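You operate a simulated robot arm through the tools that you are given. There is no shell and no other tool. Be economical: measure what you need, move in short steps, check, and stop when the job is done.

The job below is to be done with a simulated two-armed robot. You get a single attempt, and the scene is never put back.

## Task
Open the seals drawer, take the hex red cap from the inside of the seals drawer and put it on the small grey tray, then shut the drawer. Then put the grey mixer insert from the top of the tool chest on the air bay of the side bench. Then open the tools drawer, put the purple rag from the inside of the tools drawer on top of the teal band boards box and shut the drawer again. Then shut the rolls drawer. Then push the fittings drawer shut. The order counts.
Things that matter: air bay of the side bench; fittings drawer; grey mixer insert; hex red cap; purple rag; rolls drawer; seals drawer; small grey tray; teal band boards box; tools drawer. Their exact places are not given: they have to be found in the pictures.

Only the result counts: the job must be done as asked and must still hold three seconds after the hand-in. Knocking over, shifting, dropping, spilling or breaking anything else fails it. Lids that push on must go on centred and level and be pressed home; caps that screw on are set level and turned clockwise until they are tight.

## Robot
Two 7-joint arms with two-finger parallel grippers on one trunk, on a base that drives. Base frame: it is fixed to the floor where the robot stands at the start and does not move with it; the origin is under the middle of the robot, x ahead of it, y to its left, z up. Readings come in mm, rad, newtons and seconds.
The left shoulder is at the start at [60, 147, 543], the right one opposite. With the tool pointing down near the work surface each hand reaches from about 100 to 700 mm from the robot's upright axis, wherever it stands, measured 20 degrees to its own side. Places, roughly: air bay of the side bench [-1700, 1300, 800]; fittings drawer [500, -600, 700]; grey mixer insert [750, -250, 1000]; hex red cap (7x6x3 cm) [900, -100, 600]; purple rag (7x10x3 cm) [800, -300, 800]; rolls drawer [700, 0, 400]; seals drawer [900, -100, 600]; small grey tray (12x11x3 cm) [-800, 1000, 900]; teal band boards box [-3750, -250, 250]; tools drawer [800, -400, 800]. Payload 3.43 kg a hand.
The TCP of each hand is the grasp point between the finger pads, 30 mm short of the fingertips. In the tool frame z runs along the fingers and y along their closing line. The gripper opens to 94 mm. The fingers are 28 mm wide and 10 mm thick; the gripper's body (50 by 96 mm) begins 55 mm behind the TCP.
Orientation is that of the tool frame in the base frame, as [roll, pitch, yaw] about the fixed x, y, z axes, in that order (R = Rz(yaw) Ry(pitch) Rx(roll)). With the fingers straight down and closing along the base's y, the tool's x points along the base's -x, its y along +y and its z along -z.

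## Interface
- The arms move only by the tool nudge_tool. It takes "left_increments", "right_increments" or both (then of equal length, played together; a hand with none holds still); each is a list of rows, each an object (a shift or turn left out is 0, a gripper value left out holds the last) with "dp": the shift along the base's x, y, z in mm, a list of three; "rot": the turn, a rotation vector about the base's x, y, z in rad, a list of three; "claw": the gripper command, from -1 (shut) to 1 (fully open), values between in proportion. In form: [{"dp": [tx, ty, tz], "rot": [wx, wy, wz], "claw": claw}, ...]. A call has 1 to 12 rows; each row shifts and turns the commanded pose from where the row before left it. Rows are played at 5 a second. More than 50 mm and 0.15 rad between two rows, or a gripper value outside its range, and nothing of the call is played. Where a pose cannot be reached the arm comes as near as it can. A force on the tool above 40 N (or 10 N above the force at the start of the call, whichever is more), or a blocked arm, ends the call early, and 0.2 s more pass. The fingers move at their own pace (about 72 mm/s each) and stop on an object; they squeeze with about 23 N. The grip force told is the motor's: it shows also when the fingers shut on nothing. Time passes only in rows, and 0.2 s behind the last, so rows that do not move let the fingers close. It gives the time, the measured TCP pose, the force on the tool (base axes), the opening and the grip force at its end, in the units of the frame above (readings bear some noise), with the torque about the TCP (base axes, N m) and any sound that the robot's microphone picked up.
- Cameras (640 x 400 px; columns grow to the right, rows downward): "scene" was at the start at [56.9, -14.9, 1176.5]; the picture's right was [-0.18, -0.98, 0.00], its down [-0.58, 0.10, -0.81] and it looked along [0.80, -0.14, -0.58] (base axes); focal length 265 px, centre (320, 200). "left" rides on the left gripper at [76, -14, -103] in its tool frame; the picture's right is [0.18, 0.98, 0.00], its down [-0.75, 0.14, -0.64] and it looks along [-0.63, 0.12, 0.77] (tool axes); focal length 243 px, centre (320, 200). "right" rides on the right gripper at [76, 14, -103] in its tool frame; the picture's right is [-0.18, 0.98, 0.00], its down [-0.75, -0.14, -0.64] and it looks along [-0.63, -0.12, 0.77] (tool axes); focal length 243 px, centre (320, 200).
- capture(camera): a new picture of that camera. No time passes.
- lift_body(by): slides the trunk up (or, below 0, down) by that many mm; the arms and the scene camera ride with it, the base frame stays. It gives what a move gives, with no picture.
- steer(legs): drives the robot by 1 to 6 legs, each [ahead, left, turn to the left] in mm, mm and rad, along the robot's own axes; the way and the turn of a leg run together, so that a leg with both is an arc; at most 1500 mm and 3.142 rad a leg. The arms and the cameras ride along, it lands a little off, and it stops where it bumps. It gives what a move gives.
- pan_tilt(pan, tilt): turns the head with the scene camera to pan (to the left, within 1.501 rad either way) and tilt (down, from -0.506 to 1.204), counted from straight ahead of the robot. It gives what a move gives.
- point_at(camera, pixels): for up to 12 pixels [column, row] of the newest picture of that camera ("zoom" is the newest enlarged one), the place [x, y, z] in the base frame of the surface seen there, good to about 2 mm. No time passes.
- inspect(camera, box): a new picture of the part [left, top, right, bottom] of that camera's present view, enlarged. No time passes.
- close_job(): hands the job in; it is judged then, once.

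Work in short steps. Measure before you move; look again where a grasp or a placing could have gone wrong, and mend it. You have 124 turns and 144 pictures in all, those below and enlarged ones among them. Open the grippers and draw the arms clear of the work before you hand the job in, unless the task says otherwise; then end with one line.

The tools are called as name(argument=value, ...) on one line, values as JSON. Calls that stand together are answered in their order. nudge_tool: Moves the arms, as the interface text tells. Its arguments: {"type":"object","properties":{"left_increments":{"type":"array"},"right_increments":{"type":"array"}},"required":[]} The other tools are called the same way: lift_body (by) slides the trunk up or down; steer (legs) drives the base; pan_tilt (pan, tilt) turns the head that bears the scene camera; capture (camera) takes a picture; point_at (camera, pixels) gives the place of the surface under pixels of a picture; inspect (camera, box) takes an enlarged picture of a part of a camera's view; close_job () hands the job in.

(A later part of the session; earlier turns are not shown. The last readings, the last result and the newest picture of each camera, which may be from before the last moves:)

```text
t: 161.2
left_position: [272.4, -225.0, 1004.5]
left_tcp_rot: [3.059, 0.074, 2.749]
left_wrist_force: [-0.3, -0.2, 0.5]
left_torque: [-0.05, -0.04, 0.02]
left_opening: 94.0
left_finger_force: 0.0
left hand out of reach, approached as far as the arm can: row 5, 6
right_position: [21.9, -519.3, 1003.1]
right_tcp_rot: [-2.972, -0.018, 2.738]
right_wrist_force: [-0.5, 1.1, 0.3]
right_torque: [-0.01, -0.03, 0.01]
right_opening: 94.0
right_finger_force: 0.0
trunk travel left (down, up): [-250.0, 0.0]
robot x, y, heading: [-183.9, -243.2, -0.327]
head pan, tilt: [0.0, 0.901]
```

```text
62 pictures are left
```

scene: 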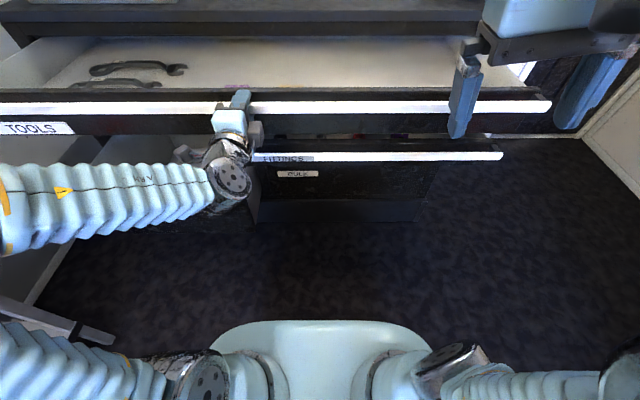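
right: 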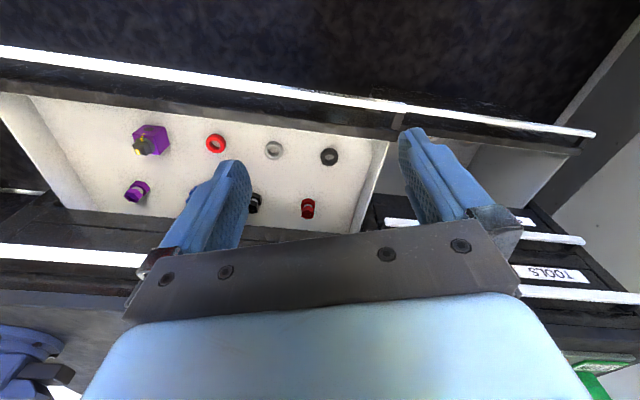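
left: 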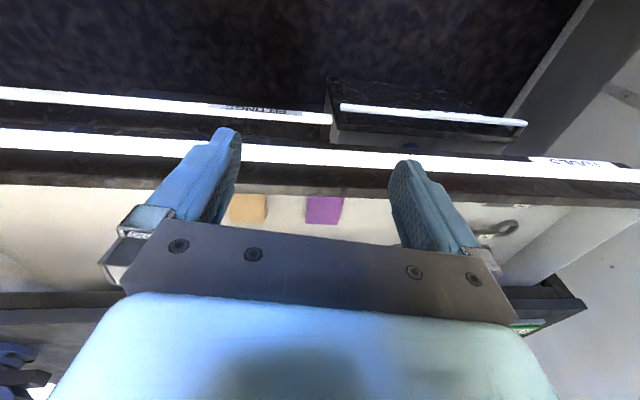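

The purple rag is at (324,210), next to a tan one. I measure it and the drawer front.

point_at(camera="left", pixels=[[324, 210], [308, 199], [342, 199], [308, 222], [340, 222], [265, 210], [285, 200], [330, 190], [330, 157], [290, 225]])

```text
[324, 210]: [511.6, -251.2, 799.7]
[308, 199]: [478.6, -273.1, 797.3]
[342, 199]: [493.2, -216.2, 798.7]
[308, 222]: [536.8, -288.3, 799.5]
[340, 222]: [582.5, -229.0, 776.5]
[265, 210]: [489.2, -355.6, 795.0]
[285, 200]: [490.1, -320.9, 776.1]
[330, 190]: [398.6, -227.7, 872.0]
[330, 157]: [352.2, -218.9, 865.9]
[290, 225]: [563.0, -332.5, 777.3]
```

Rag: top z≈799, floor 776, centre about depth 585, u≈-77. I drive 60 mm nearer and bring the hand, levelled, above it.

steer(legs=[[60, 0, 0]])

nudge_tool(left_increments=[{"dp": [23.9, -1.4, -9], "rot": [-0.012, 0.025, 0.018]}, {"dp": [23.9, -1.4, -9], "rot": [-0.012, 0.025, 0.018]}, {"dp": [23.9, -1.4, -9], "rot": [-0.012, 0.025, 0.018]}, {"dp": [23.9, -1.4, -9], "rot": [-0.012, 0.025, 0.018]}, {"dp": [23.9, -1.4, -9]}, {"dp": [23.9, -1.4, -9]}, {"dp": [23.9, -1.4, -9]}, {"dp": [23.9, -1.4, -9]}, {}])

capture(camera="left")

```text
t: 162.2
left_position: [328.7, -244.9, 1004.2]
left_tcp_rot: [3.056, 0.074, 2.749]
left_wrist_force: [0.2, -0.2, 0.0]
left_torque: [0.02, -0.02, -0.01]
left_opening: 93.9
left_finger_force: 0.1
right_position: [76.7, -539.0, 1002.5]
right_tcp_rot: [-2.971, -0.018, 2.738]
right_wrist_force: [-0.4, -1.3, -0.4]
right_torque: [0.02, -0.03, -0.01]
right_opening: 93.8
right_finger_force: 0.1
trunk travel left (down, up): [-250.0, 0.0]
robot x, y, heading: [-130.6, -262.2, -0.329]
head pan, tilt: [0.0, 0.901]
```

```text
t: 164.2
left_position: [422.4, -248.3, 963.6]
left_tcp_rot: [3.09, 0.054, 2.78]
left_wrist_force: [0.2, 0.3, -0.1]
left_torque: [0.01, -0.01, 0.02]
left_opening: 94.0
left_finger_force: 0.1
left hand out of reach, approached as far as the arm can: row 2, 3, 4, 6, 7, 8
right_position: [77.2, -539.3, 1002.4]
right_tcp_rot: [-2.968, -0.016, 2.738]
right_wrist_force: [0.2, -0.3, 0.2]
right_torque: [0.0, 0.03, -0.03]
right_opening: 93.9
right_finger_force: 0.1
trunk travel left (down, up): [-250.0, 0.0]
robot x, y, heading: [-129.0, -256.9, -0.329]
head pan, tilt: [0.0, 0.901]
```

```text
61 pictures are left
```

left: 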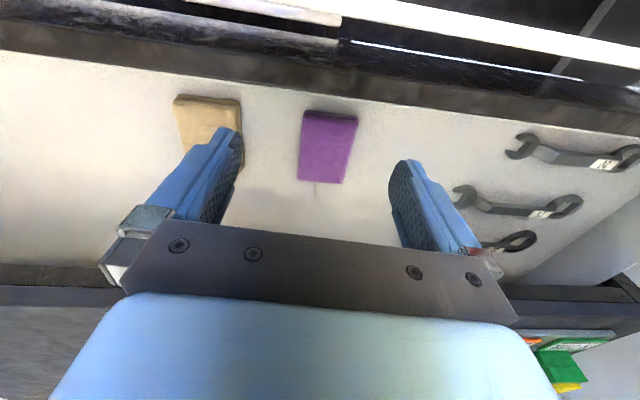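

The reach is limited at this height, so I must lower while advancing; the fingers are already past the front panel. I measure the rag's corners first.

point_at(camera="left", pixels=[[305, 114], [354, 120], [342, 181], [300, 177], [325, 148], [242, 105], [238, 140], [370, 150], [270, 150]])

```text
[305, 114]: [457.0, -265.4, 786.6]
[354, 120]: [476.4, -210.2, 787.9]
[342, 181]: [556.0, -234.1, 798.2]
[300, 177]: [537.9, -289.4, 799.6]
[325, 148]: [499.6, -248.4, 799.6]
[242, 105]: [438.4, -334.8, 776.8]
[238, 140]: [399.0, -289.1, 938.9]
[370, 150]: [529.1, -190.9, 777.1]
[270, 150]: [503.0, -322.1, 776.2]
```

Rag centre (507,-250), aligned with the chest, ~60 wide. I descend above it to z≈842 while levelling the hand.

nudge_tool(left_increments=[{"dp": [8, 0, -25], "rot": [-0.01, 0.022, 0.013]}, {"dp": [13, 0, -20], "rot": [-0.01, 0.022, 0.013]}, {"dp": [16, -0.5, -20], "rot": [-0.01, 0.022, 0.013]}, {"dp": [16, -0.5, -20]}, {"dp": [16, -0.5, -20]}, {"dp": [16, -0.5, -16]}, {}])

capture(camera="left")

```text
t: 165.8
left_position: [508.9, -250.7, 842.1]
left_tcp_rot: [3.141, -0.002, 2.82]
left_wrist_force: [0.7, -0.2, 0.7]
left_torque: [-0.03, -0.01, 0.0]
left_opening: 94.1
left_finger_force: 0.1
right_position: [77.9, -539.0, 1003.6]
right_tcp_rot: [-2.972, -0.018, 2.74]
right_wrist_force: [0.6, -0.2, 0.0]
right_torque: [-0.01, 0.02, 0.01]
right_opening: 94.1
right_finger_force: 0.1
trunk travel left (down, up): [-250.0, 0.0]
robot x, y, heading: [-131.2, -262.6, -0.331]
head pan, tilt: [0.0, 0.901]
```

```text
60 pictures are left
```

left: 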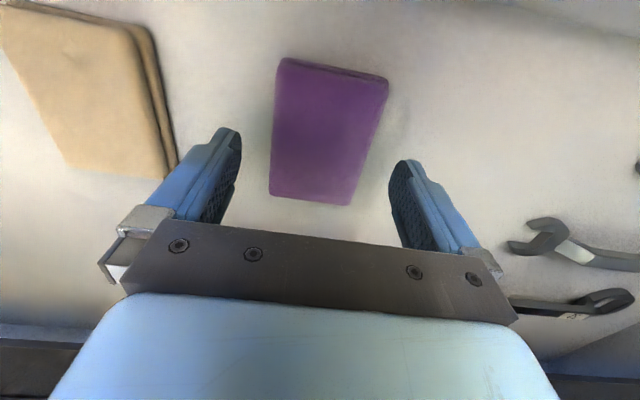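

Well aligned. I descend to z 809 (tips ~779) and close.

nudge_tool(left_increments=[{"dp": [-2, 0.5, -15]}, {"dp": [0, 0, -12]}, {"dp": [0, 0, -6]}, {"claw": -1}, {"claw": -1}, {"claw": -1}, {}])

nudge_tool(left_increments=[{"dp": [0, 0, 6]}, {"dp": [0, 0, 12]}, {"dp": [-3, 1, 15]}, {"dp": [-8, 3, 15]}, {}])

capture(camera="left")

```text
t: 167.4
left_position: [507.1, -250.1, 810.0]
left_tcp_rot: [3.14, -0.002, 2.819]
left_wrist_force: [0.3, 0.7, 0.0]
left_torque: [0.06, 0.01, 0.02]
left_opening: 67.0
left_finger_force: 23.1
right_position: [77.0, -539.1, 1002.7]
right_tcp_rot: [-2.972, -0.017, 2.738]
right_wrist_force: [0.8, 0.1, -0.1]
right_torque: [0.03, 0.01, 0.04]
right_opening: 94.1
right_finger_force: 0.1
trunk travel left (down, up): [-250.0, 0.0]
robot x, y, heading: [-130.9, -259.6, -0.327]
head pan, tilt: [0.0, 0.901]
```

```text
t: 168.6
left_position: [494.0, -246.8, 858.9]
left_tcp_rot: [3.139, -0.003, 2.82]
left_wrist_force: [0.8, -0.2, -0.3]
left_torque: [0.02, 0.02, 0.0]
left_opening: 67.4
left_finger_force: 22.8
right_position: [78.5, -538.8, 1002.5]
right_tcp_rot: [-2.971, -0.018, 2.737]
right_wrist_force: [0.9, 0.4, -0.1]
right_torque: [-0.02, 0.03, -0.01]
right_opening: 93.9
right_finger_force: 0.0
trunk travel left (down, up): [-250.0, 0.0]
robot x, y, heading: [-131.9, -260.2, -0.332]
head pan, tilt: [0.0, 0.901]
```

```text
59 pictures are left
```

left: 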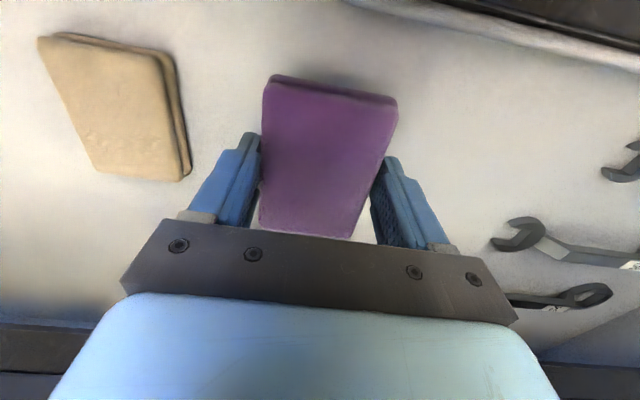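

The rag is held (67 mm). I move the base 50 mm ahead and draw the hand back and up so the rag clears the drawer front (z 872).

steer(legs=[[50, 0, 0]])

nudge_tool(left_increments=[{"dp": [-11.4, 3.8, 9]}, {"dp": [-11.4, 3.8, 10]}, {"dp": [-11.4, 3.8, 11]}, {"dp": [-11.4, 3.8, 11]}, {"dp": [-11.4, 3.8, 11]}, {"dp": [-11.4, 3.8, 11]}, {"dp": [-11.4, 3.8, 11]}, {"dp": [-11.4, 3.8, 11]}, {"dp": [-14.2, 4.8, 11]}, {"dp": [-14.2, 4.8, 8]}, {}])

capture(camera="left")

```text
t: 169.5
left_position: [540.2, -262.0, 859.0]
left_tcp_rot: [-3.141, -0.002, 2.82]
left_wrist_force: [-1.2, -0.6, -0.2]
left_torque: [-0.02, -0.01, -0.03]
left_opening: 67.1
left_finger_force: 22.9
right_position: [125.0, -554.7, 1003.0]
right_tcp_rot: [-2.971, -0.017, 2.739]
right_wrist_force: [0.2, 0.5, -0.1]
right_torque: [-0.02, 0.01, 0.0]
right_opening: 94.2
right_finger_force: 0.1
trunk travel left (down, up): [-250.0, 0.0]
robot x, y, heading: [-80.3, -277.8, -0.33]
head pan, tilt: [0.0, 0.901]
```

```text
t: 171.9
left_position: [421.6, -224.0, 963.6]
left_tcp_rot: [-3.142, -0.001, 2.82]
left_wrist_force: [0.3, -0.6, -0.3]
left_torque: [0.0, 0.0, -0.04]
left_opening: 67.3
left_finger_force: 23.4
right_position: [124.5, -554.6, 1001.8]
right_tcp_rot: [-2.973, -0.017, 2.738]
right_wrist_force: [0.3, 0.4, 0.4]
right_torque: [0.01, 0.0, 0.04]
right_opening: 94.4
right_finger_force: 0.1
trunk travel left (down, up): [-250.0, 0.0]
robot x, y, heading: [-81.3, -272.0, -0.326]
head pan, tilt: [0.0, 0.901]
```

```text
58 pictures are left
```

left: 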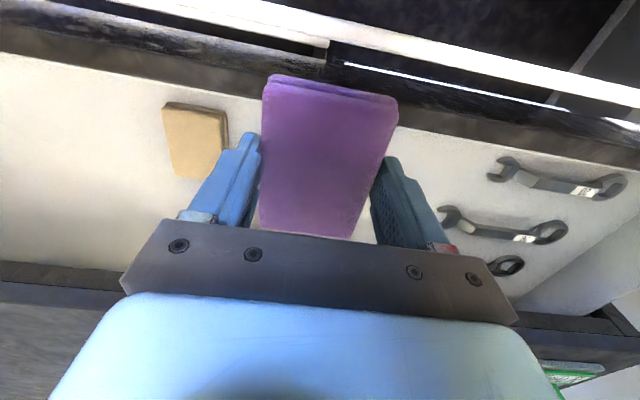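

The rag is clear above the drawer. I back away from the chest and turn around to look for the boards box.

steer(legs=[[-450, 0, 0], [0, 0, -2.81]])

pan_tilt(pan=0.0, tilt=0.3)

capture(camera="scene")

```text
t: 181.1
left_position: [-958.7, -358.9, 962.7]
left_tcp_rot: [3.141, -0.004, 0.039]
left_wrist_force: [-0.7, 0.3, -1.1]
left_torque: [-0.01, 0.01, 0.0]
left_opening: 67.3
left_finger_force: 22.9
right_position: [-797.8, 56.5, 1003.0]
right_tcp_rot: [-2.972, -0.017, -0.04]
right_wrist_force: [-0.8, 0.6, -0.6]
right_torque: [0.03, 0.0, 0.0]
right_opening: 94.3
right_finger_force: 0.1
trunk travel left (down, up): [-250.0, 0.0]
robot x, y, heading: [-505.0, -133.4, -3.108]
head pan, tilt: [0.0, 0.901]
```

```text
t: 182.1
left_position: [-958.6, -359.0, 963.4]
left_tcp_rot: [3.141, -0.002, 0.04]
left_wrist_force: [0.3, 0.1, -0.8]
left_torque: [0.03, 0.0, 0.0]
left_opening: 67.1
left_finger_force: 22.5
right_position: [-798.7, 56.3, 1002.7]
right_tcp_rot: [-2.97, -0.018, -0.041]
right_wrist_force: [0.4, 0.0, 0.1]
right_torque: [-0.04, 0.01, 0.0]
right_opening: 93.9
right_finger_force: 0.1
trunk travel left (down, up): [-250.0, 0.0]
robot x, y, heading: [-510.1, -130.8, -3.111]
head pan, tilt: [0.0, 0.3]
```

```text
57 pictures are left
```

scene: 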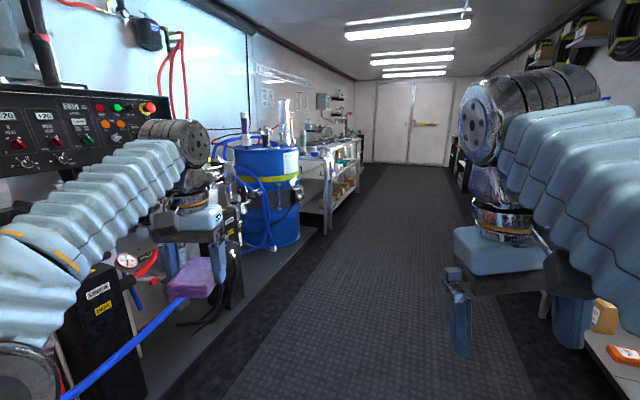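

The corridor runs along −depth direction; the box should be on its left side near the far end. I turn 0.35 right to align with it and measure the clear width.

steer(legs=[[0, 0, -0.35]])

capture(camera="scene")

point_at(camera="scene", pixels=[[150, 200], [180, 230], [230, 190], [100, 250], [250, 175], [320, 250], [240, 260], [280, 170], [420, 140], [350, 130]])

```text
t: 183.6
left_position: [-1009.6, -188.2, 964.1]
left_tcp_rot: [-3.141, -0.001, -0.31]
left_wrist_force: [-0.1, 1.4, 0.3]
left_torque: [-0.03, 0.01, -0.02]
left_opening: 66.8
left_finger_force: 23.3
right_position: [-715.3, 144.7, 1003.5]
right_tcp_rot: [-2.972, -0.019, -0.395]
right_wrist_force: [1.1, 0.1, -0.3]
right_torque: [0.02, 0.0, -0.02]
right_opening: 94.0
right_finger_force: 0.1
trunk travel left (down, up): [-250.0, 0.0]
robot x, y, heading: [-510.4, -133.4, 2.819]
head pan, tilt: [0.0, 0.3]
```

```text
56 pictures are left
```

scene: 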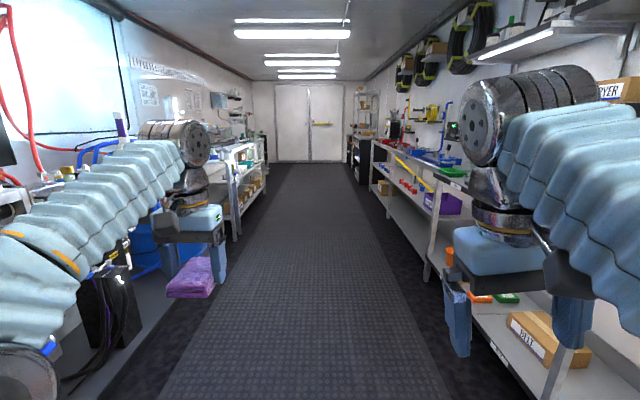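

```text
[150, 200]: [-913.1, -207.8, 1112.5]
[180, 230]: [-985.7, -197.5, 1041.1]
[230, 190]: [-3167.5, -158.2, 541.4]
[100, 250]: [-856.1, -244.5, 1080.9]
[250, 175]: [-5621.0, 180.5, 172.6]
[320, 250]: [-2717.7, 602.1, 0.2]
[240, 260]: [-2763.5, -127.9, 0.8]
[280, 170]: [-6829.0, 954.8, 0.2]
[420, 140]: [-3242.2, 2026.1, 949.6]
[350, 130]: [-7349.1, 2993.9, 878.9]
```

The way is clear. I drive ahead about 2300 mm and look left.

steer(legs=[[1200, 0, 0], [1150, 0, 0]])

pan_tilt(pan=0.75, tilt=0.4)

capture(camera="scene")

```text
t: 195.2
left_position: [-3238.3, 573.5, 963.5]
left_tcp_rot: [3.141, -0.001, -0.336]
left_wrist_force: [0.7, 0.9, -0.8]
left_torque: [0.01, -0.01, 0.02]
left_opening: 67.1
left_finger_force: 22.9
right_position: [-2936.2, 900.7, 1003.2]
right_tcp_rot: [-2.972, -0.018, -0.419]
right_wrist_force: [0.4, 0.7, 0.0]
right_torque: [0.0, -0.02, 0.02]
right_opening: 94.0
right_finger_force: 0.1
trunk travel left (down, up): [-250.0, 0.0]
robot x, y, heading: [-2734.7, 617.2, 2.797]
head pan, tilt: [0.0, 0.3]
```

```text
t: 196.3
left_position: [-3239.7, 572.9, 963.3]
left_tcp_rot: [3.141, 0.0, -0.337]
left_wrist_force: [0.1, 0.1, 0.0]
left_torque: [-0.03, 0.01, -0.02]
left_opening: 67.1
left_finger_force: 22.8
right_position: [-2938.5, 898.6, 1002.6]
right_tcp_rot: [-2.968, -0.019, -0.418]
right_wrist_force: [0.0, -0.5, -0.9]
right_torque: [-0.03, -0.01, -0.03]
right_opening: 93.8
right_finger_force: 0.0
trunk travel left (down, up): [-250.0, 0.0]
robot x, y, heading: [-2733.8, 617.4, 2.798]
head pan, tilt: [0.75, 0.4]
```

```text
55 pictures are left
```

scene: 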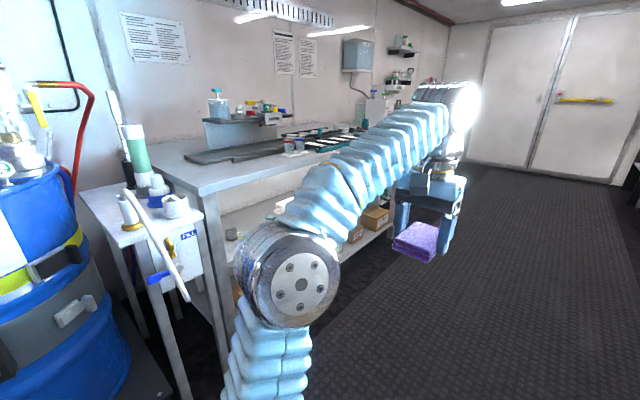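

Boxes sit on the lower shelf of the left bench. I drive 600 mm further and turn left to face it.

steer(legs=[[600, 0, 0], [0, 0, 1.59]])

pan_tilt(pan=0.0, tilt=0.45)

capture(camera="scene")

```text
t: 203.4
left_position: [-3236.1, 304.9, 963.3]
left_tcp_rot: [3.141, -0.002, 1.231]
left_wrist_force: [-1.3, -0.3, -0.4]
left_torque: [0.0, 0.0, 0.02]
left_opening: 67.0
left_finger_force: 23.1
right_position: [-3562.4, 609.2, 1003.2]
right_tcp_rot: [-2.971, -0.019, 1.147]
right_wrist_force: [-0.5, -0.2, 0.2]
right_torque: [-0.02, 0.01, 0.01]
right_opening: 93.8
right_finger_force: 0.0
trunk travel left (down, up): [-250.0, 0.0]
robot x, y, heading: [-3277.5, 809.4, -1.917]
head pan, tilt: [0.75, 0.4]
```

```text
t: 204.5
left_position: [-3236.3, 307.2, 963.0]
left_tcp_rot: [3.141, 0.0, 1.231]
left_wrist_force: [-0.3, 0.7, -1.3]
left_torque: [-0.01, -0.02, -0.01]
left_opening: 67.1
left_finger_force: 22.9
right_position: [-3563.1, 608.6, 1002.8]
right_tcp_rot: [-2.97, -0.018, 1.148]
right_wrist_force: [0.6, -0.1, -0.6]
right_torque: [-0.01, 0.0, -0.02]
right_opening: 94.0
right_finger_force: 0.0
trunk travel left (down, up): [-250.0, 0.0]
robot x, y, heading: [-3278.2, 814.2, -1.912]
head pan, tilt: [0.0, 0.45]
```

```text
54 pictures are left
```

scene: 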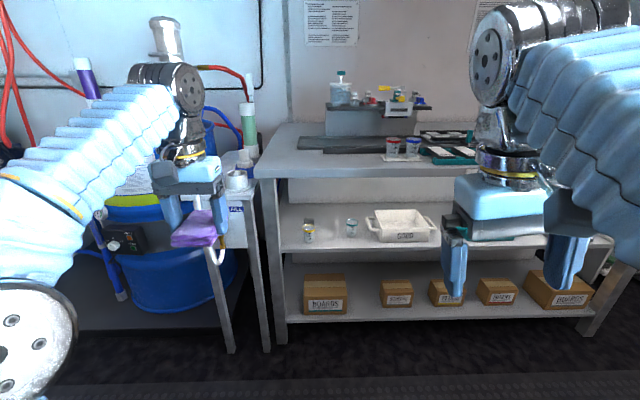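

Five cardboard boxes on the bottom shelf; I enlarge to find the one labelled BOARDS with a teal band.

inspect(camera="scene", box=[290, 200, 610, 330])

point_at(camera="scene", pixels=[[325, 280], [397, 284], [447, 285], [497, 284], [557, 278], [325, 235], [340, 318], [300, 170], [400, 205], [325, 305]])

```text
2.00 times, centred on (450, 265) of scene
```

zoom: 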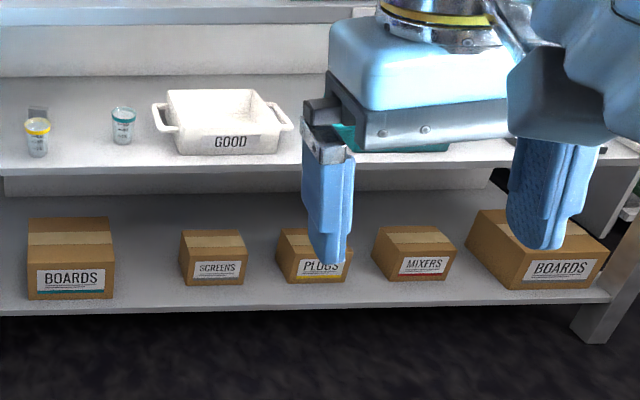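

```text
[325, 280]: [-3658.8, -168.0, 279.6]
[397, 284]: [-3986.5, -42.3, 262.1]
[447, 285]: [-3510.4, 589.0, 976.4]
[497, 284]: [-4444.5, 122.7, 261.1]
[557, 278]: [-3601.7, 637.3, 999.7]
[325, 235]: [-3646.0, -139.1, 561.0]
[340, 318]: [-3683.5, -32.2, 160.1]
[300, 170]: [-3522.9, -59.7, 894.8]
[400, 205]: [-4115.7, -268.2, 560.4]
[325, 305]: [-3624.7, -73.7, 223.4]
```

Two BOARDS boxes; I enlarge both labels to compare the band colours.

inspect(camera="scene", box=[295, 262, 415, 322])

inspect(camera="scene", box=[500, 262, 620, 322])

```text
5.33 times, centred on (355, 292) of scene
```

zoom: 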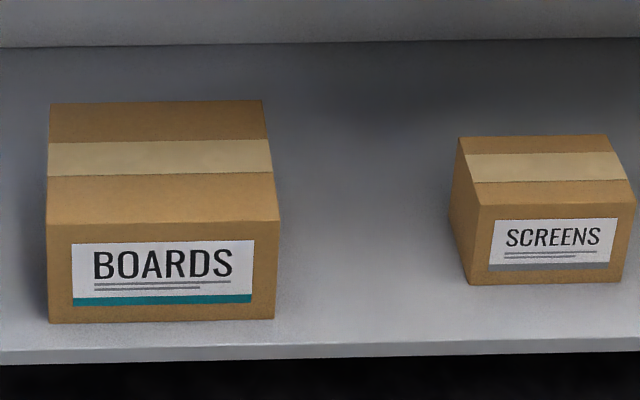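

```text
5.33 times, centred on (560, 292) of scene
```

zoom: 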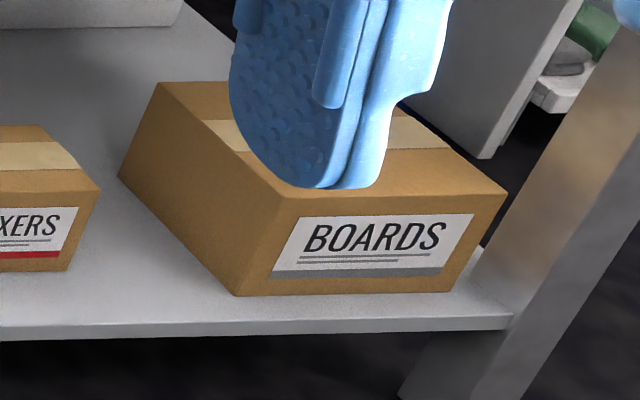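

The left box (zoom label with teal stripe) is right; top z≈280 under a shelf at z≈560. The rag must go in with a leaning hand yet lie flat, so I'll set it on the bench top and regrip it leaning. I measure the bench-top front and the shelf edges.

point_at(camera="scene", pixels=[[330, 165], [360, 165], [400, 170], [430, 172], [350, 152], [400, 155], [440, 158], [350, 178], [350, 253], [350, 247], [306, 280], [345, 280]])

inspect(camera="scene", box=[250, 80, 500, 270])

```text
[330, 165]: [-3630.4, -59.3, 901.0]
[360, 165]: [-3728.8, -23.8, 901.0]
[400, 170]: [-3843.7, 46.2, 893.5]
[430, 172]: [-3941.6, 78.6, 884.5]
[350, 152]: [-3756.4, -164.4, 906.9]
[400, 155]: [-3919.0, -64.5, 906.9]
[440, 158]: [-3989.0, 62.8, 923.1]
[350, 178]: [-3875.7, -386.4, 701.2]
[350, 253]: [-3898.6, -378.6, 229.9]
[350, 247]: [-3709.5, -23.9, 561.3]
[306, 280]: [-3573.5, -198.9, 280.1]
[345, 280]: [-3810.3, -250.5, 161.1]
```

```text
2.11 times, centred on (375, 175) of scene
```

zoom: 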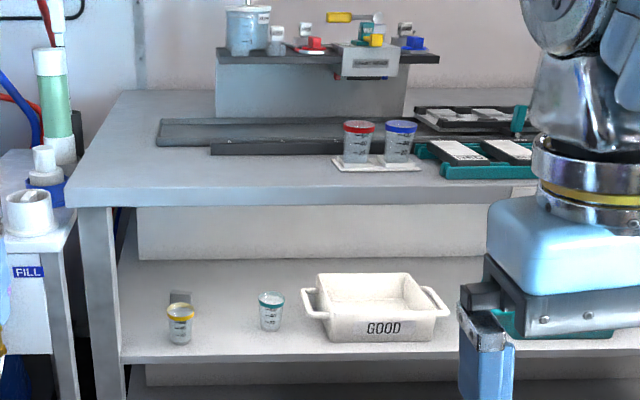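

Bench top z≈905 with a free strip at u −1190…−1330. I drive right 230 mm, then ahead 460 mm to bring the rag over that strip.

steer(legs=[[0, -230, 0.018], [460, 0, 0]])

capture(camera="scene")

capture(camera="left")

```text
t: 208.6
left_position: [-3604.1, -52.9, 964.4]
left_tcp_rot: [-3.141, -0.002, 1.239]
left_wrist_force: [0.3, 1.2, -0.5]
left_torque: [0.02, -0.01, 0.0]
left_opening: 66.8
left_finger_force: 23.3
right_position: [-3932.9, 247.5, 1003.1]
right_tcp_rot: [-2.971, -0.018, 1.157]
right_wrist_force: [0.1, -0.5, 0.4]
right_torque: [-0.01, 0.0, -0.03]
right_opening: 94.0
right_finger_force: 0.0
trunk travel left (down, up): [-250.0, 0.0]
robot x, y, heading: [-3650.9, 451.8, -1.917]
head pan, tilt: [0.0, 0.45]
```

```text
49 pictures are left
```

scene: 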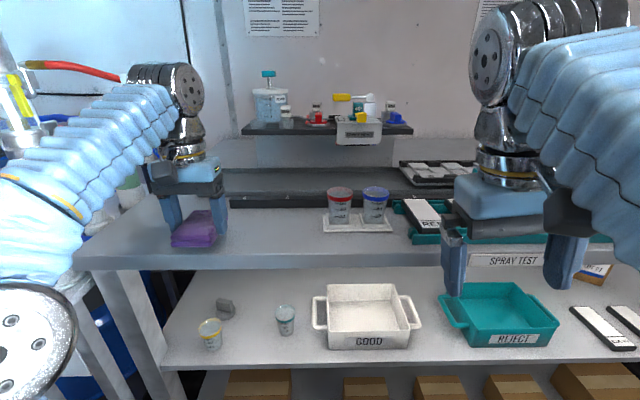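

```text
48 pictures are left
```

left: 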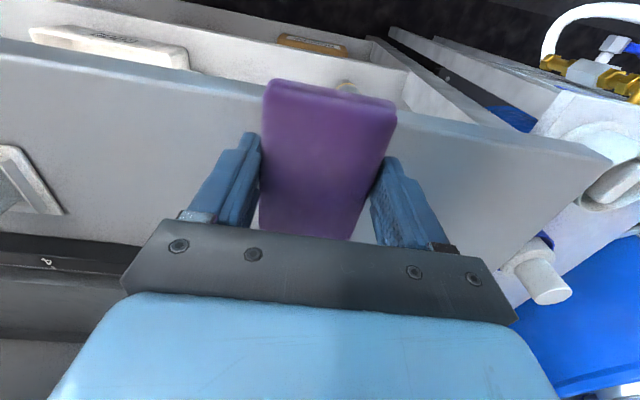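

The rag needs ~50 mm more over the bench. I drive 55 mm ahead and measure the surface around.

steer(legs=[[58, 0, 0.015]])

capture(camera="left")

point_at(camera="left", pixels=[[200, 120], [440, 160], [430, 190], [220, 100], [460, 140], [330, 78], [320, 90], [320, 220], [290, 65]])

```text
t: 209.6
left_position: [-3616.7, -107.4, 963.0]
left_tcp_rot: [3.141, -0.002, 1.251]
left_wrist_force: [0.9, 0.0, 0.0]
left_torque: [-0.03, -0.02, 0.01]
left_opening: 67.3
left_finger_force: 22.8
right_position: [-3949.0, 189.7, 1002.1]
right_tcp_rot: [-2.97, -0.017, 1.168]
right_wrist_force: [-0.4, 0.4, 0.2]
right_torque: [-0.03, 0.0, 0.0]
right_opening: 94.1
right_finger_force: 0.0
trunk travel left (down, up): [-250.0, 0.0]
robot x, y, heading: [-3671.9, 394.6, -1.898]
head pan, tilt: [0.0, 0.45]
```

```text
47 pictures are left
```

left: 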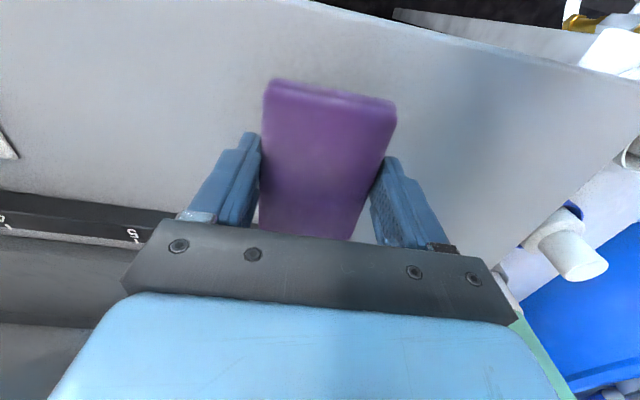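

```text
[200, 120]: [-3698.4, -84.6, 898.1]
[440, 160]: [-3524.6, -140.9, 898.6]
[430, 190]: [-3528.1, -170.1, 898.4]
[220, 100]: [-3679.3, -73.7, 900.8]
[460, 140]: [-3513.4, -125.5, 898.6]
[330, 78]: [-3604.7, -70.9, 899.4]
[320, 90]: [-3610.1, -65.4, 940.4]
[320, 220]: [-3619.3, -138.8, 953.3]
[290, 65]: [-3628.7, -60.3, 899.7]
```

Bench surface z≈898.5, rag bottom ≈929. I lower 30 mm, release, and rise.

nudge_tool(left_increments=[{"dp": [0, 0, -12]}, {"dp": [0, 0, -12]}, {"dp": [0, 0, -6]}, {}, {"claw": 0.2}, {"claw": 0.8}, {"claw": 1}, {"dp": [0, 0, 15]}, {"dp": [0, 0, 18]}, {}])

capture(camera="left")

```text
t: 211.8
left_position: [-3615.7, -107.0, 965.2]
left_tcp_rot: [3.14, -0.003, 1.254]
left_wrist_force: [0.0, 0.3, -0.1]
left_torque: [-0.01, 0.01, -0.01]
left_opening: 93.9
left_finger_force: 0.1
right_position: [-3950.9, 188.2, 1003.5]
right_tcp_rot: [-2.969, -0.017, 1.171]
right_wrist_force: [0.4, 0.5, -0.2]
right_torque: [0.01, 0.0, 0.03]
right_opening: 94.0
right_finger_force: 0.0
trunk travel left (down, up): [-250.0, 0.0]
robot x, y, heading: [-3668.8, 394.9, -1.892]
head pan, tilt: [0.0, 0.45]
```

```text
46 pictures are left
```

left: 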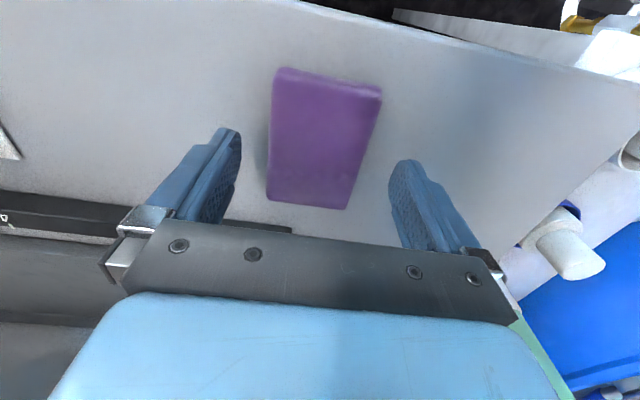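

The rag lies flat. I tilt the open hand 50° forward above it, shifted 15 mm back.

nudge_tool(left_increments=[{"dp": [0.8, 2.4, 2], "rot": [-0.1375, 0.046, 0]}, {"dp": [0.8, 2.4, 1], "rot": [-0.1375, 0.046, 0]}, {"dp": [0.8, 2.4, 0], "rot": [-0.1375, 0.046, 0]}, {"dp": [0.8, 2.4, 0], "rot": [-0.1375, 0.046, 0]}, {"dp": [0.8, 2.4, 0], "rot": [-0.1375, 0.046, 0]}, {"dp": [0.8, 2.4, 0], "rot": [-0.1375, 0.046, 0]}, {}])

capture(camera="left")

point_at(camera="left", pixels=[[275, 130], [320, 130], [365, 130], [320, 160], [320, 110], [320, 175]])

```text
t: 213.4
left_position: [-3612.5, -92.6, 968.8]
left_tcp_rot: [-3.136, 0.87, 1.258]
left_wrist_force: [0.0, 0.3, -0.4]
left_torque: [0.03, -0.01, 0.02]
left_opening: 93.9
left_finger_force: 0.1
right_position: [-3949.3, 187.7, 1002.8]
right_tcp_rot: [-2.971, -0.018, 1.17]
right_wrist_force: [0.0, -0.2, -1.1]
right_torque: [0.03, -0.01, 0.0]
right_opening: 93.7
right_finger_force: 0.0
trunk travel left (down, up): [-250.0, 0.0]
robot x, y, heading: [-3671.5, 392.1, -1.895]
head pan, tilt: [0.0, 0.45]
```

```text
45 pictures are left
```

left: 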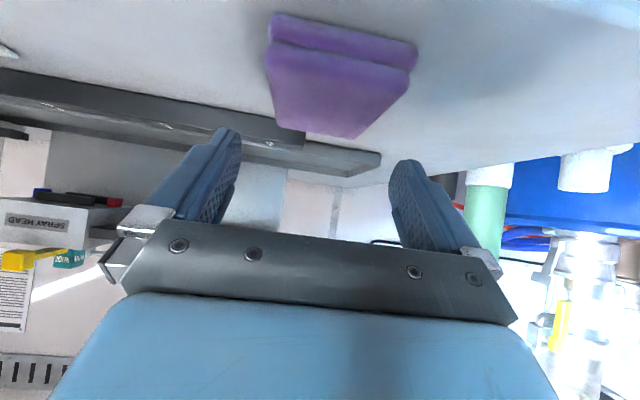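

```text
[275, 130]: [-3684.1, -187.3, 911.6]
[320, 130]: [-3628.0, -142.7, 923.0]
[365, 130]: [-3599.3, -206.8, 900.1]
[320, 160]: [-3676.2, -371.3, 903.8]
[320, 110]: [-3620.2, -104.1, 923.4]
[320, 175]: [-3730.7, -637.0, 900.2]
```

Aligned. I descend 38 mm and close on the rag, then lift slightly.

nudge_tool(left_increments=[{"dp": [1, 3, -14]}, {"dp": [0, 0, -14]}, {"dp": [0, 0, -9.5]}, {"claw": -1}, {"claw": -1}, {"claw": -1}, {}])

nudge_tool(left_increments=[{"dp": [0, 0, 5]}, {"dp": [0, 0, 10]}, {"dp": [0, 0, 12]}, {}])

capture(camera="left")

inspect(camera="scene", box=[80, 120, 320, 300])

```text
t: 215.0
left_position: [-3611.2, -89.1, 933.1]
left_tcp_rot: [-3.138, 0.869, 1.257]
left_wrist_force: [-0.2, -0.5, 0.5]
left_torque: [0.04, -0.03, 0.02]
left_opening: 71.7
left_finger_force: 23.4
right_position: [-3949.3, 188.9, 1004.2]
right_tcp_rot: [-2.97, -0.018, 1.169]
right_wrist_force: [0.3, 0.2, 0.7]
right_torque: [0.03, 0.01, 0.0]
right_opening: 94.1
right_finger_force: 0.1
trunk travel left (down, up): [-250.0, 0.0]
robot x, y, heading: [-3669.2, 397.5, -1.896]
head pan, tilt: [0.0, 0.45]
```

```text
t: 216.0
left_position: [-3609.7, -89.1, 958.9]
left_tcp_rot: [-3.138, 0.869, 1.257]
left_wrist_force: [0.4, 0.4, -1.8]
left_torque: [-0.01, -0.01, 0.0]
left_opening: 71.4
left_finger_force: 22.7
right_position: [-3948.0, 188.5, 1002.9]
right_tcp_rot: [-2.971, -0.018, 1.171]
right_wrist_force: [-0.4, 0.6, 0.3]
right_torque: [-0.02, 0.0, 0.01]
right_opening: 93.9
right_finger_force: 0.1
trunk travel left (down, up): [-250.0, 0.0]
robot x, y, heading: [-3669.0, 394.8, -1.897]
head pan, tilt: [0.0, 0.45]
```

```text
44 pictures are left
```

left: 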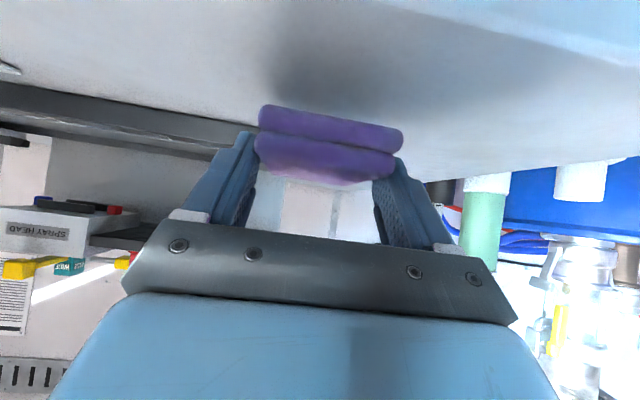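

```text
2.22 times, centred on (200, 210) of scene
```

zoom: 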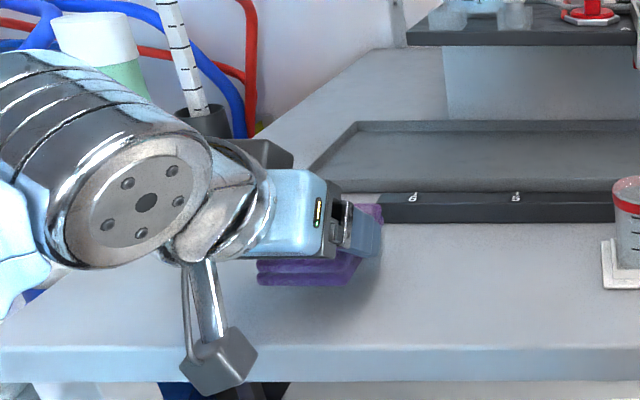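

The rag is held flat by the leaning hand. I drive back 350 mm to clear the bench, then lower the trunk 250 mm.

steer(legs=[[-350, 0, 0]])

lift_body(by=-250)

capture(camera="scene")

```text
t: 218.2
left_position: [-3498.2, 243.5, 958.1]
left_tcp_rot: [-3.137, 0.868, 1.261]
left_wrist_force: [1.1, -0.5, -0.2]
left_torque: [0.02, 0.0, 0.0]
left_opening: 71.3
left_finger_force: 23.3
right_position: [-3835.7, 523.0, 1003.2]
right_tcp_rot: [-2.972, -0.018, 1.174]
right_wrist_force: [-0.8, -0.2, 0.0]
right_torque: [0.04, 0.02, 0.03]
right_opening: 94.0
right_finger_force: 0.1
trunk travel left (down, up): [-250.0, 0.0]
robot x, y, heading: [-3559.5, 730.4, -1.893]
head pan, tilt: [0.0, 0.45]
```

```text
t: 220.8
left_position: [-3497.0, 244.6, 709.4]
left_tcp_rot: [-3.136, 0.868, 1.259]
left_wrist_force: [0.8, 0.5, 0.2]
left_torque: [-0.01, -0.03, 0.03]
left_opening: 71.5
left_finger_force: 23.3
right_position: [-3836.3, 522.8, 752.7]
right_tcp_rot: [-2.969, -0.019, 1.172]
right_wrist_force: [-0.3, 0.4, 0.0]
right_torque: [-0.04, 0.0, 0.0]
right_opening: 94.2
right_finger_force: 0.0
trunk travel left (down, up): [0.0, 250.0]
robot x, y, heading: [-3554.3, 733.6, -1.89]
head pan, tilt: [0.0, 0.45]
```

```text
42 pictures are left
```

scene: 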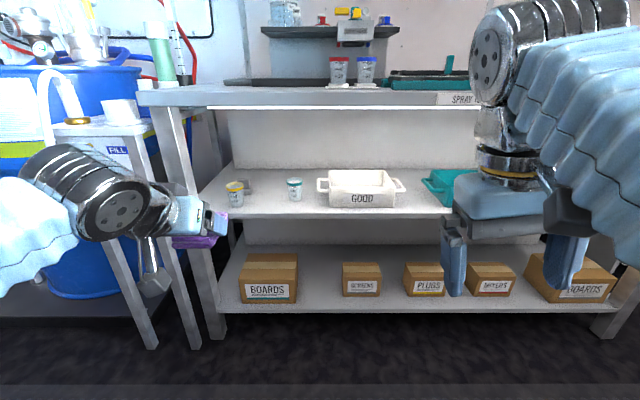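

I measure the teal-band box, the shelf edges and the side table's legs.

point_at(camera="scene", pixels=[[270, 262], [246, 258], [296, 258], [245, 276], [295, 280], [268, 283], [295, 216], [270, 307], [205, 300], [170, 280], [140, 290], [270, 272]])

inspect(camera="scene", box=[120, 160, 340, 330])

```text
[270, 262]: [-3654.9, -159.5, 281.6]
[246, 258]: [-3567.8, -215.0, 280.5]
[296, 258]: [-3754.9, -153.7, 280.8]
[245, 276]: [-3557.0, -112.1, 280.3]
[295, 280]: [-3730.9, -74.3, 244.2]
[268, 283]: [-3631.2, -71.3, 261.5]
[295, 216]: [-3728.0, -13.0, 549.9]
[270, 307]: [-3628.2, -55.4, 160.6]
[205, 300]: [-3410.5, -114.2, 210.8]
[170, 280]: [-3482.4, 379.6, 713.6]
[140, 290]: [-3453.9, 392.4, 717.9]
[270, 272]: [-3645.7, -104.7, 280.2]
```

```text
2.35 times, centred on (230, 245) of scene
```

zoom: 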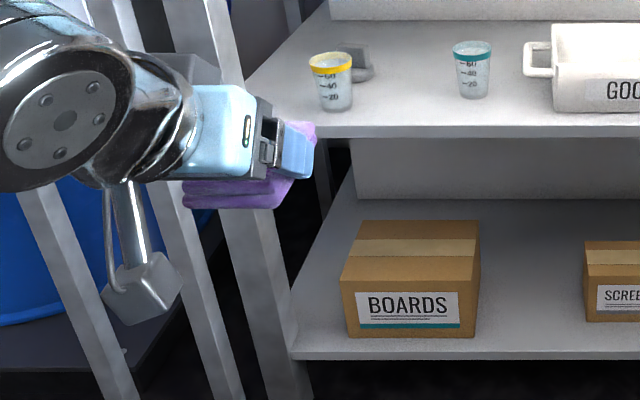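

Box top: n −3320…−3505, u −1221…≈−1400, z 280. I lower the hand to z≈365 in front of the shelf.

nudge_tool(left_increments=[{"dp": [-2, 0.7, -30]}, {"dp": [-2, 0.7, -38]}, {"dp": [-2, 0.7, -38]}, {"dp": [-2, 0.7, -38]}, {"dp": [-2, 0.7, -38]}, {"dp": [-2, 0.7, -38]}, {"dp": [-2, 0.7, -38]}, {"dp": [-2, 0.7, -38]}, {"dp": [-2, 0.7, -32]}, {"dp": [0, 0, -16]}, {}])

capture(camera="scene")

capture(camera="left")

```text
t: 223.2
left_position: [-3525.2, 225.2, 373.8]
left_tcp_rot: [-3.138, 0.868, 1.258]
left_wrist_force: [0.6, 0.1, -1.1]
left_torque: [0.05, 0.01, 0.02]
left_opening: 71.7
left_finger_force: 23.5
left hand out of reach, approached as far as the arm can: row 8, 9, 10
right_position: [-3836.4, 521.7, 753.0]
right_tcp_rot: [-2.97, -0.017, 1.173]
right_wrist_force: [-0.2, 0.1, -1.0]
right_torque: [-0.05, 0.0, 0.04]
right_opening: 93.8
right_finger_force: 0.0
trunk travel left (down, up): [0.0, 250.0]
robot x, y, heading: [-3559.1, 730.1, -1.89]
head pan, tilt: [0.0, 0.45]
```

```text
40 pictures are left
```

scene: 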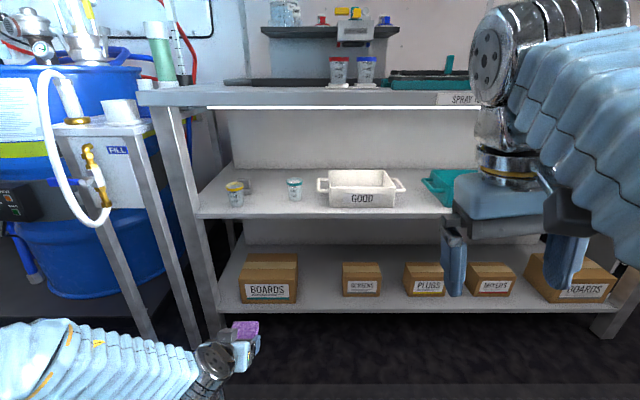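

```text
39 pictures are left
```

left: 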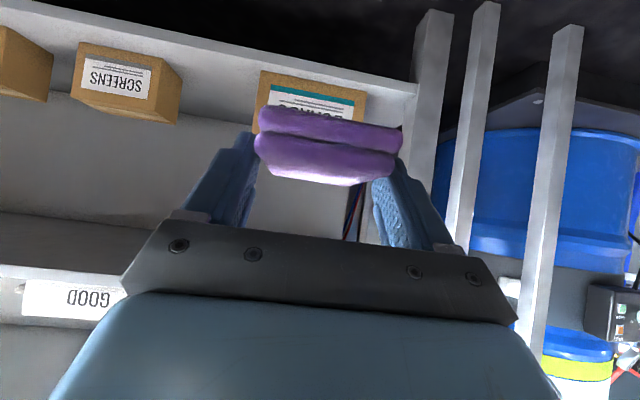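

The hand is down at z 374 with the elbow out to the left. I check the elbow and the side table's legs before moving ahead.

point_at(camera="scene", pixels=[[145, 318], [183, 270], [215, 325], [20, 350], [60, 350], [120, 355], [180, 360], [125, 240], [100, 130]])

```text
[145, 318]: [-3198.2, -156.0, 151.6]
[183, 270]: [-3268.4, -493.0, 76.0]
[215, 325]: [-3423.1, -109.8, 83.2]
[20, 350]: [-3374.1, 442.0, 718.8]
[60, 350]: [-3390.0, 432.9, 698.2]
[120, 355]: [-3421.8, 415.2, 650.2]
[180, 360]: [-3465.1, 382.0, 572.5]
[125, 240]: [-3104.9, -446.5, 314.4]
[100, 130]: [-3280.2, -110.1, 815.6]
```

All clear. I drive 340 mm ahead, bringing the rag in over the box under the shelf.

steer(legs=[[340, 0, 0]])

pan_tilt(pan=0.3, tilt=0.75)

capture(camera="scene")

capture(camera="left")

```text
t: 225.5
left_position: [-3636.9, -100.4, 374.4]
left_tcp_rot: [-3.136, 0.867, 1.254]
left_wrist_force: [0.1, -0.1, -0.4]
left_torque: [0.0, -0.02, -0.03]
left_opening: 71.6
left_finger_force: 23.6
right_position: [-3946.7, 196.3, 752.7]
right_tcp_rot: [-2.972, -0.019, 1.17]
right_wrist_force: [-0.2, -0.3, -0.1]
right_torque: [0.02, -0.01, -0.01]
right_opening: 93.8
right_finger_force: 0.1
trunk travel left (down, up): [0.0, 250.0]
robot x, y, heading: [-3667.6, 403.2, -1.896]
head pan, tilt: [0.0, 0.45]
```

```text
t: 226.3
left_position: [-3637.9, -101.2, 374.3]
left_tcp_rot: [-3.136, 0.865, 1.254]
left_wrist_force: [0.1, -0.2, 0.2]
left_torque: [-0.01, 0.0, 0.02]
left_opening: 71.6
left_finger_force: 23.1
right_position: [-3946.5, 195.6, 753.0]
right_tcp_rot: [-2.97, -0.017, 1.171]
right_wrist_force: [0.2, 0.0, 0.6]
right_torque: [0.03, 0.01, 0.01]
right_opening: 93.9
right_finger_force: 0.0
trunk travel left (down, up): [0.0, 250.0]
robot x, y, heading: [-3668.1, 404.6, -1.891]
head pan, tilt: [0.3, 0.75]
```

```text
38 pictures are left
```

scene: 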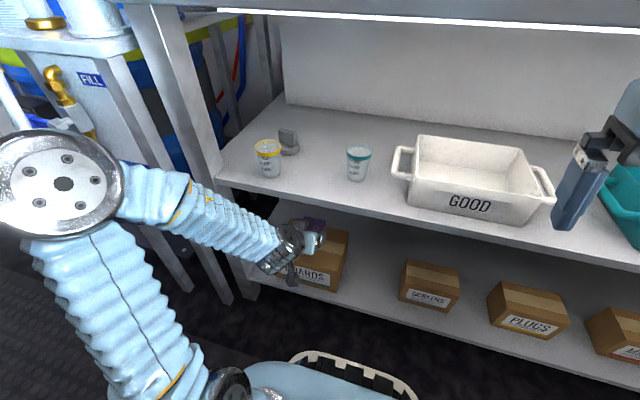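

```text
37 pictures are left
```

left: 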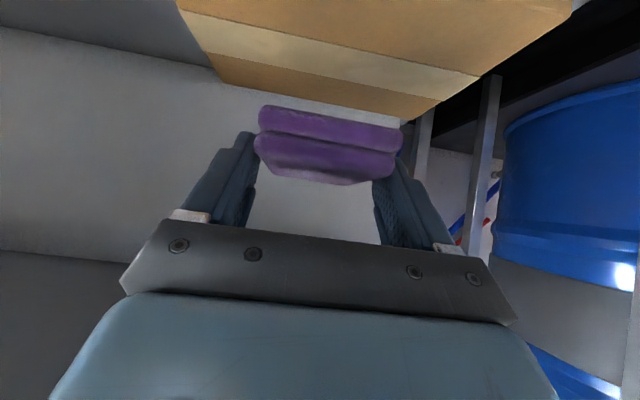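

I measure the box top in the left picture to place the rag right.

point_at(camera="left", pixels=[[225, 80], [320, 98], [420, 115], [300, 50], [300, 15], [210, 40], [470, 85], [330, 120], [330, 175]])

```text
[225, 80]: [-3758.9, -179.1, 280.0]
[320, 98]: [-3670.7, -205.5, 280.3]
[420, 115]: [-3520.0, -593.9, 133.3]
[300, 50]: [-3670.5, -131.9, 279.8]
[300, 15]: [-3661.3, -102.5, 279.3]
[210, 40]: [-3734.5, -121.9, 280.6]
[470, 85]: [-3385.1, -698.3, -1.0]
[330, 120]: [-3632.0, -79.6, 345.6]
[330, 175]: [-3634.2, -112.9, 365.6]
```

The box top spans u −1221…−1365; the rag's centre is ~25 mm ahead of the TCP. I advance 17 mm and lower until contact.

nudge_tool(left_increments=[{"dp": [-5.4, -16.1, 0]}, {"dp": [0, 0, -15]}, {"dp": [0, 0, -15]}, {"dp": [0, 0, -13]}, {"dp": [0, 0, -7]}, {"dp": [0, 0, -5]}, {}])

capture(camera="left")

inspect(camera="scene", box=[200, 180, 400, 320])

```text
t: 227.9
left_position: [-3643.1, -116.7, 320.1]
left_tcp_rot: [-3.136, 0.867, 1.255]
left_wrist_force: [0.7, 0.4, -0.7]
left_torque: [-0.01, -0.03, -0.02]
left_opening: 71.3
left_finger_force: 23.3
right_position: [-3946.7, 197.1, 753.9]
right_tcp_rot: [-2.972, -0.016, 1.168]
right_wrist_force: [0.2, -0.2, -1.0]
right_torque: [-0.03, -0.04, 0.0]
right_opening: 94.2
right_finger_force: 0.0
trunk travel left (down, up): [0.0, 250.0]
robot x, y, heading: [-3667.9, 403.3, -1.902]
head pan, tilt: [0.3, 0.75]
```

```text
36 pictures are left
```

left: 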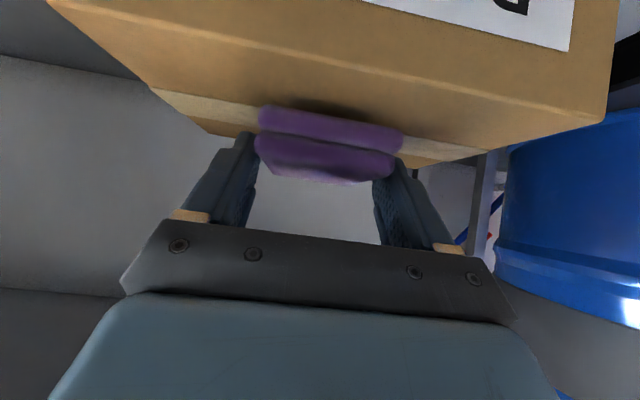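

```text
2.86 times, centred on (300, 250) of scene
```

zoom: 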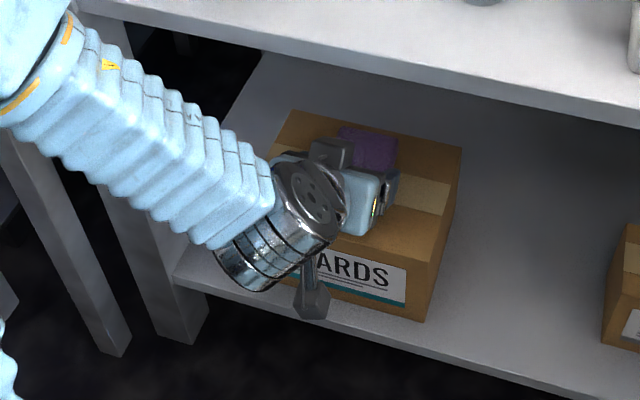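

No contact yet; I lower a few millimetres more, then release and draw back.

nudge_tool(left_increments=[{"dp": [0, 0, -3]}, {"dp": [0, 0, -2]}, {}])

inspect(camera="left", box=[200, 60, 460, 220])

```text
t: 228.7
left_position: [-3642.2, -115.6, 313.6]
left_tcp_rot: [-3.138, 0.864, 1.255]
left_wrist_force: [1.4, 0.2, 0.2]
left_torque: [0.01, 0.0, -0.01]
left_opening: 71.2
left_finger_force: 22.9
right_position: [-3946.4, 196.4, 753.4]
right_tcp_rot: [-2.97, -0.017, 1.169]
right_wrist_force: [-0.8, 0.6, 0.3]
right_torque: [-0.02, -0.02, -0.01]
right_opening: 93.8
right_finger_force: 0.0
trunk travel left (down, up): [0.0, 250.0]
robot x, y, heading: [-3667.4, 402.2, -1.899]
head pan, tilt: [0.3, 0.75]
```

```text
2.46 times, centred on (330, 140) of left
```

zoom: 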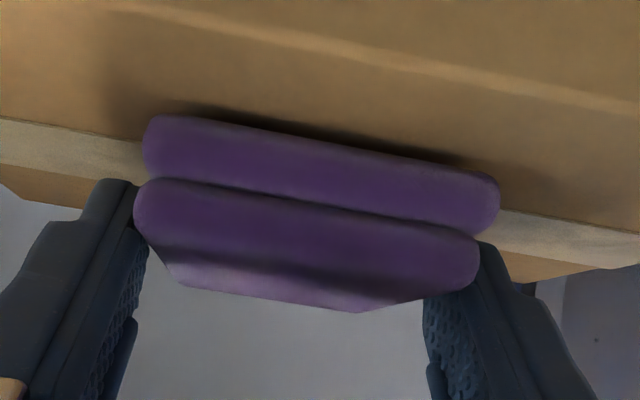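

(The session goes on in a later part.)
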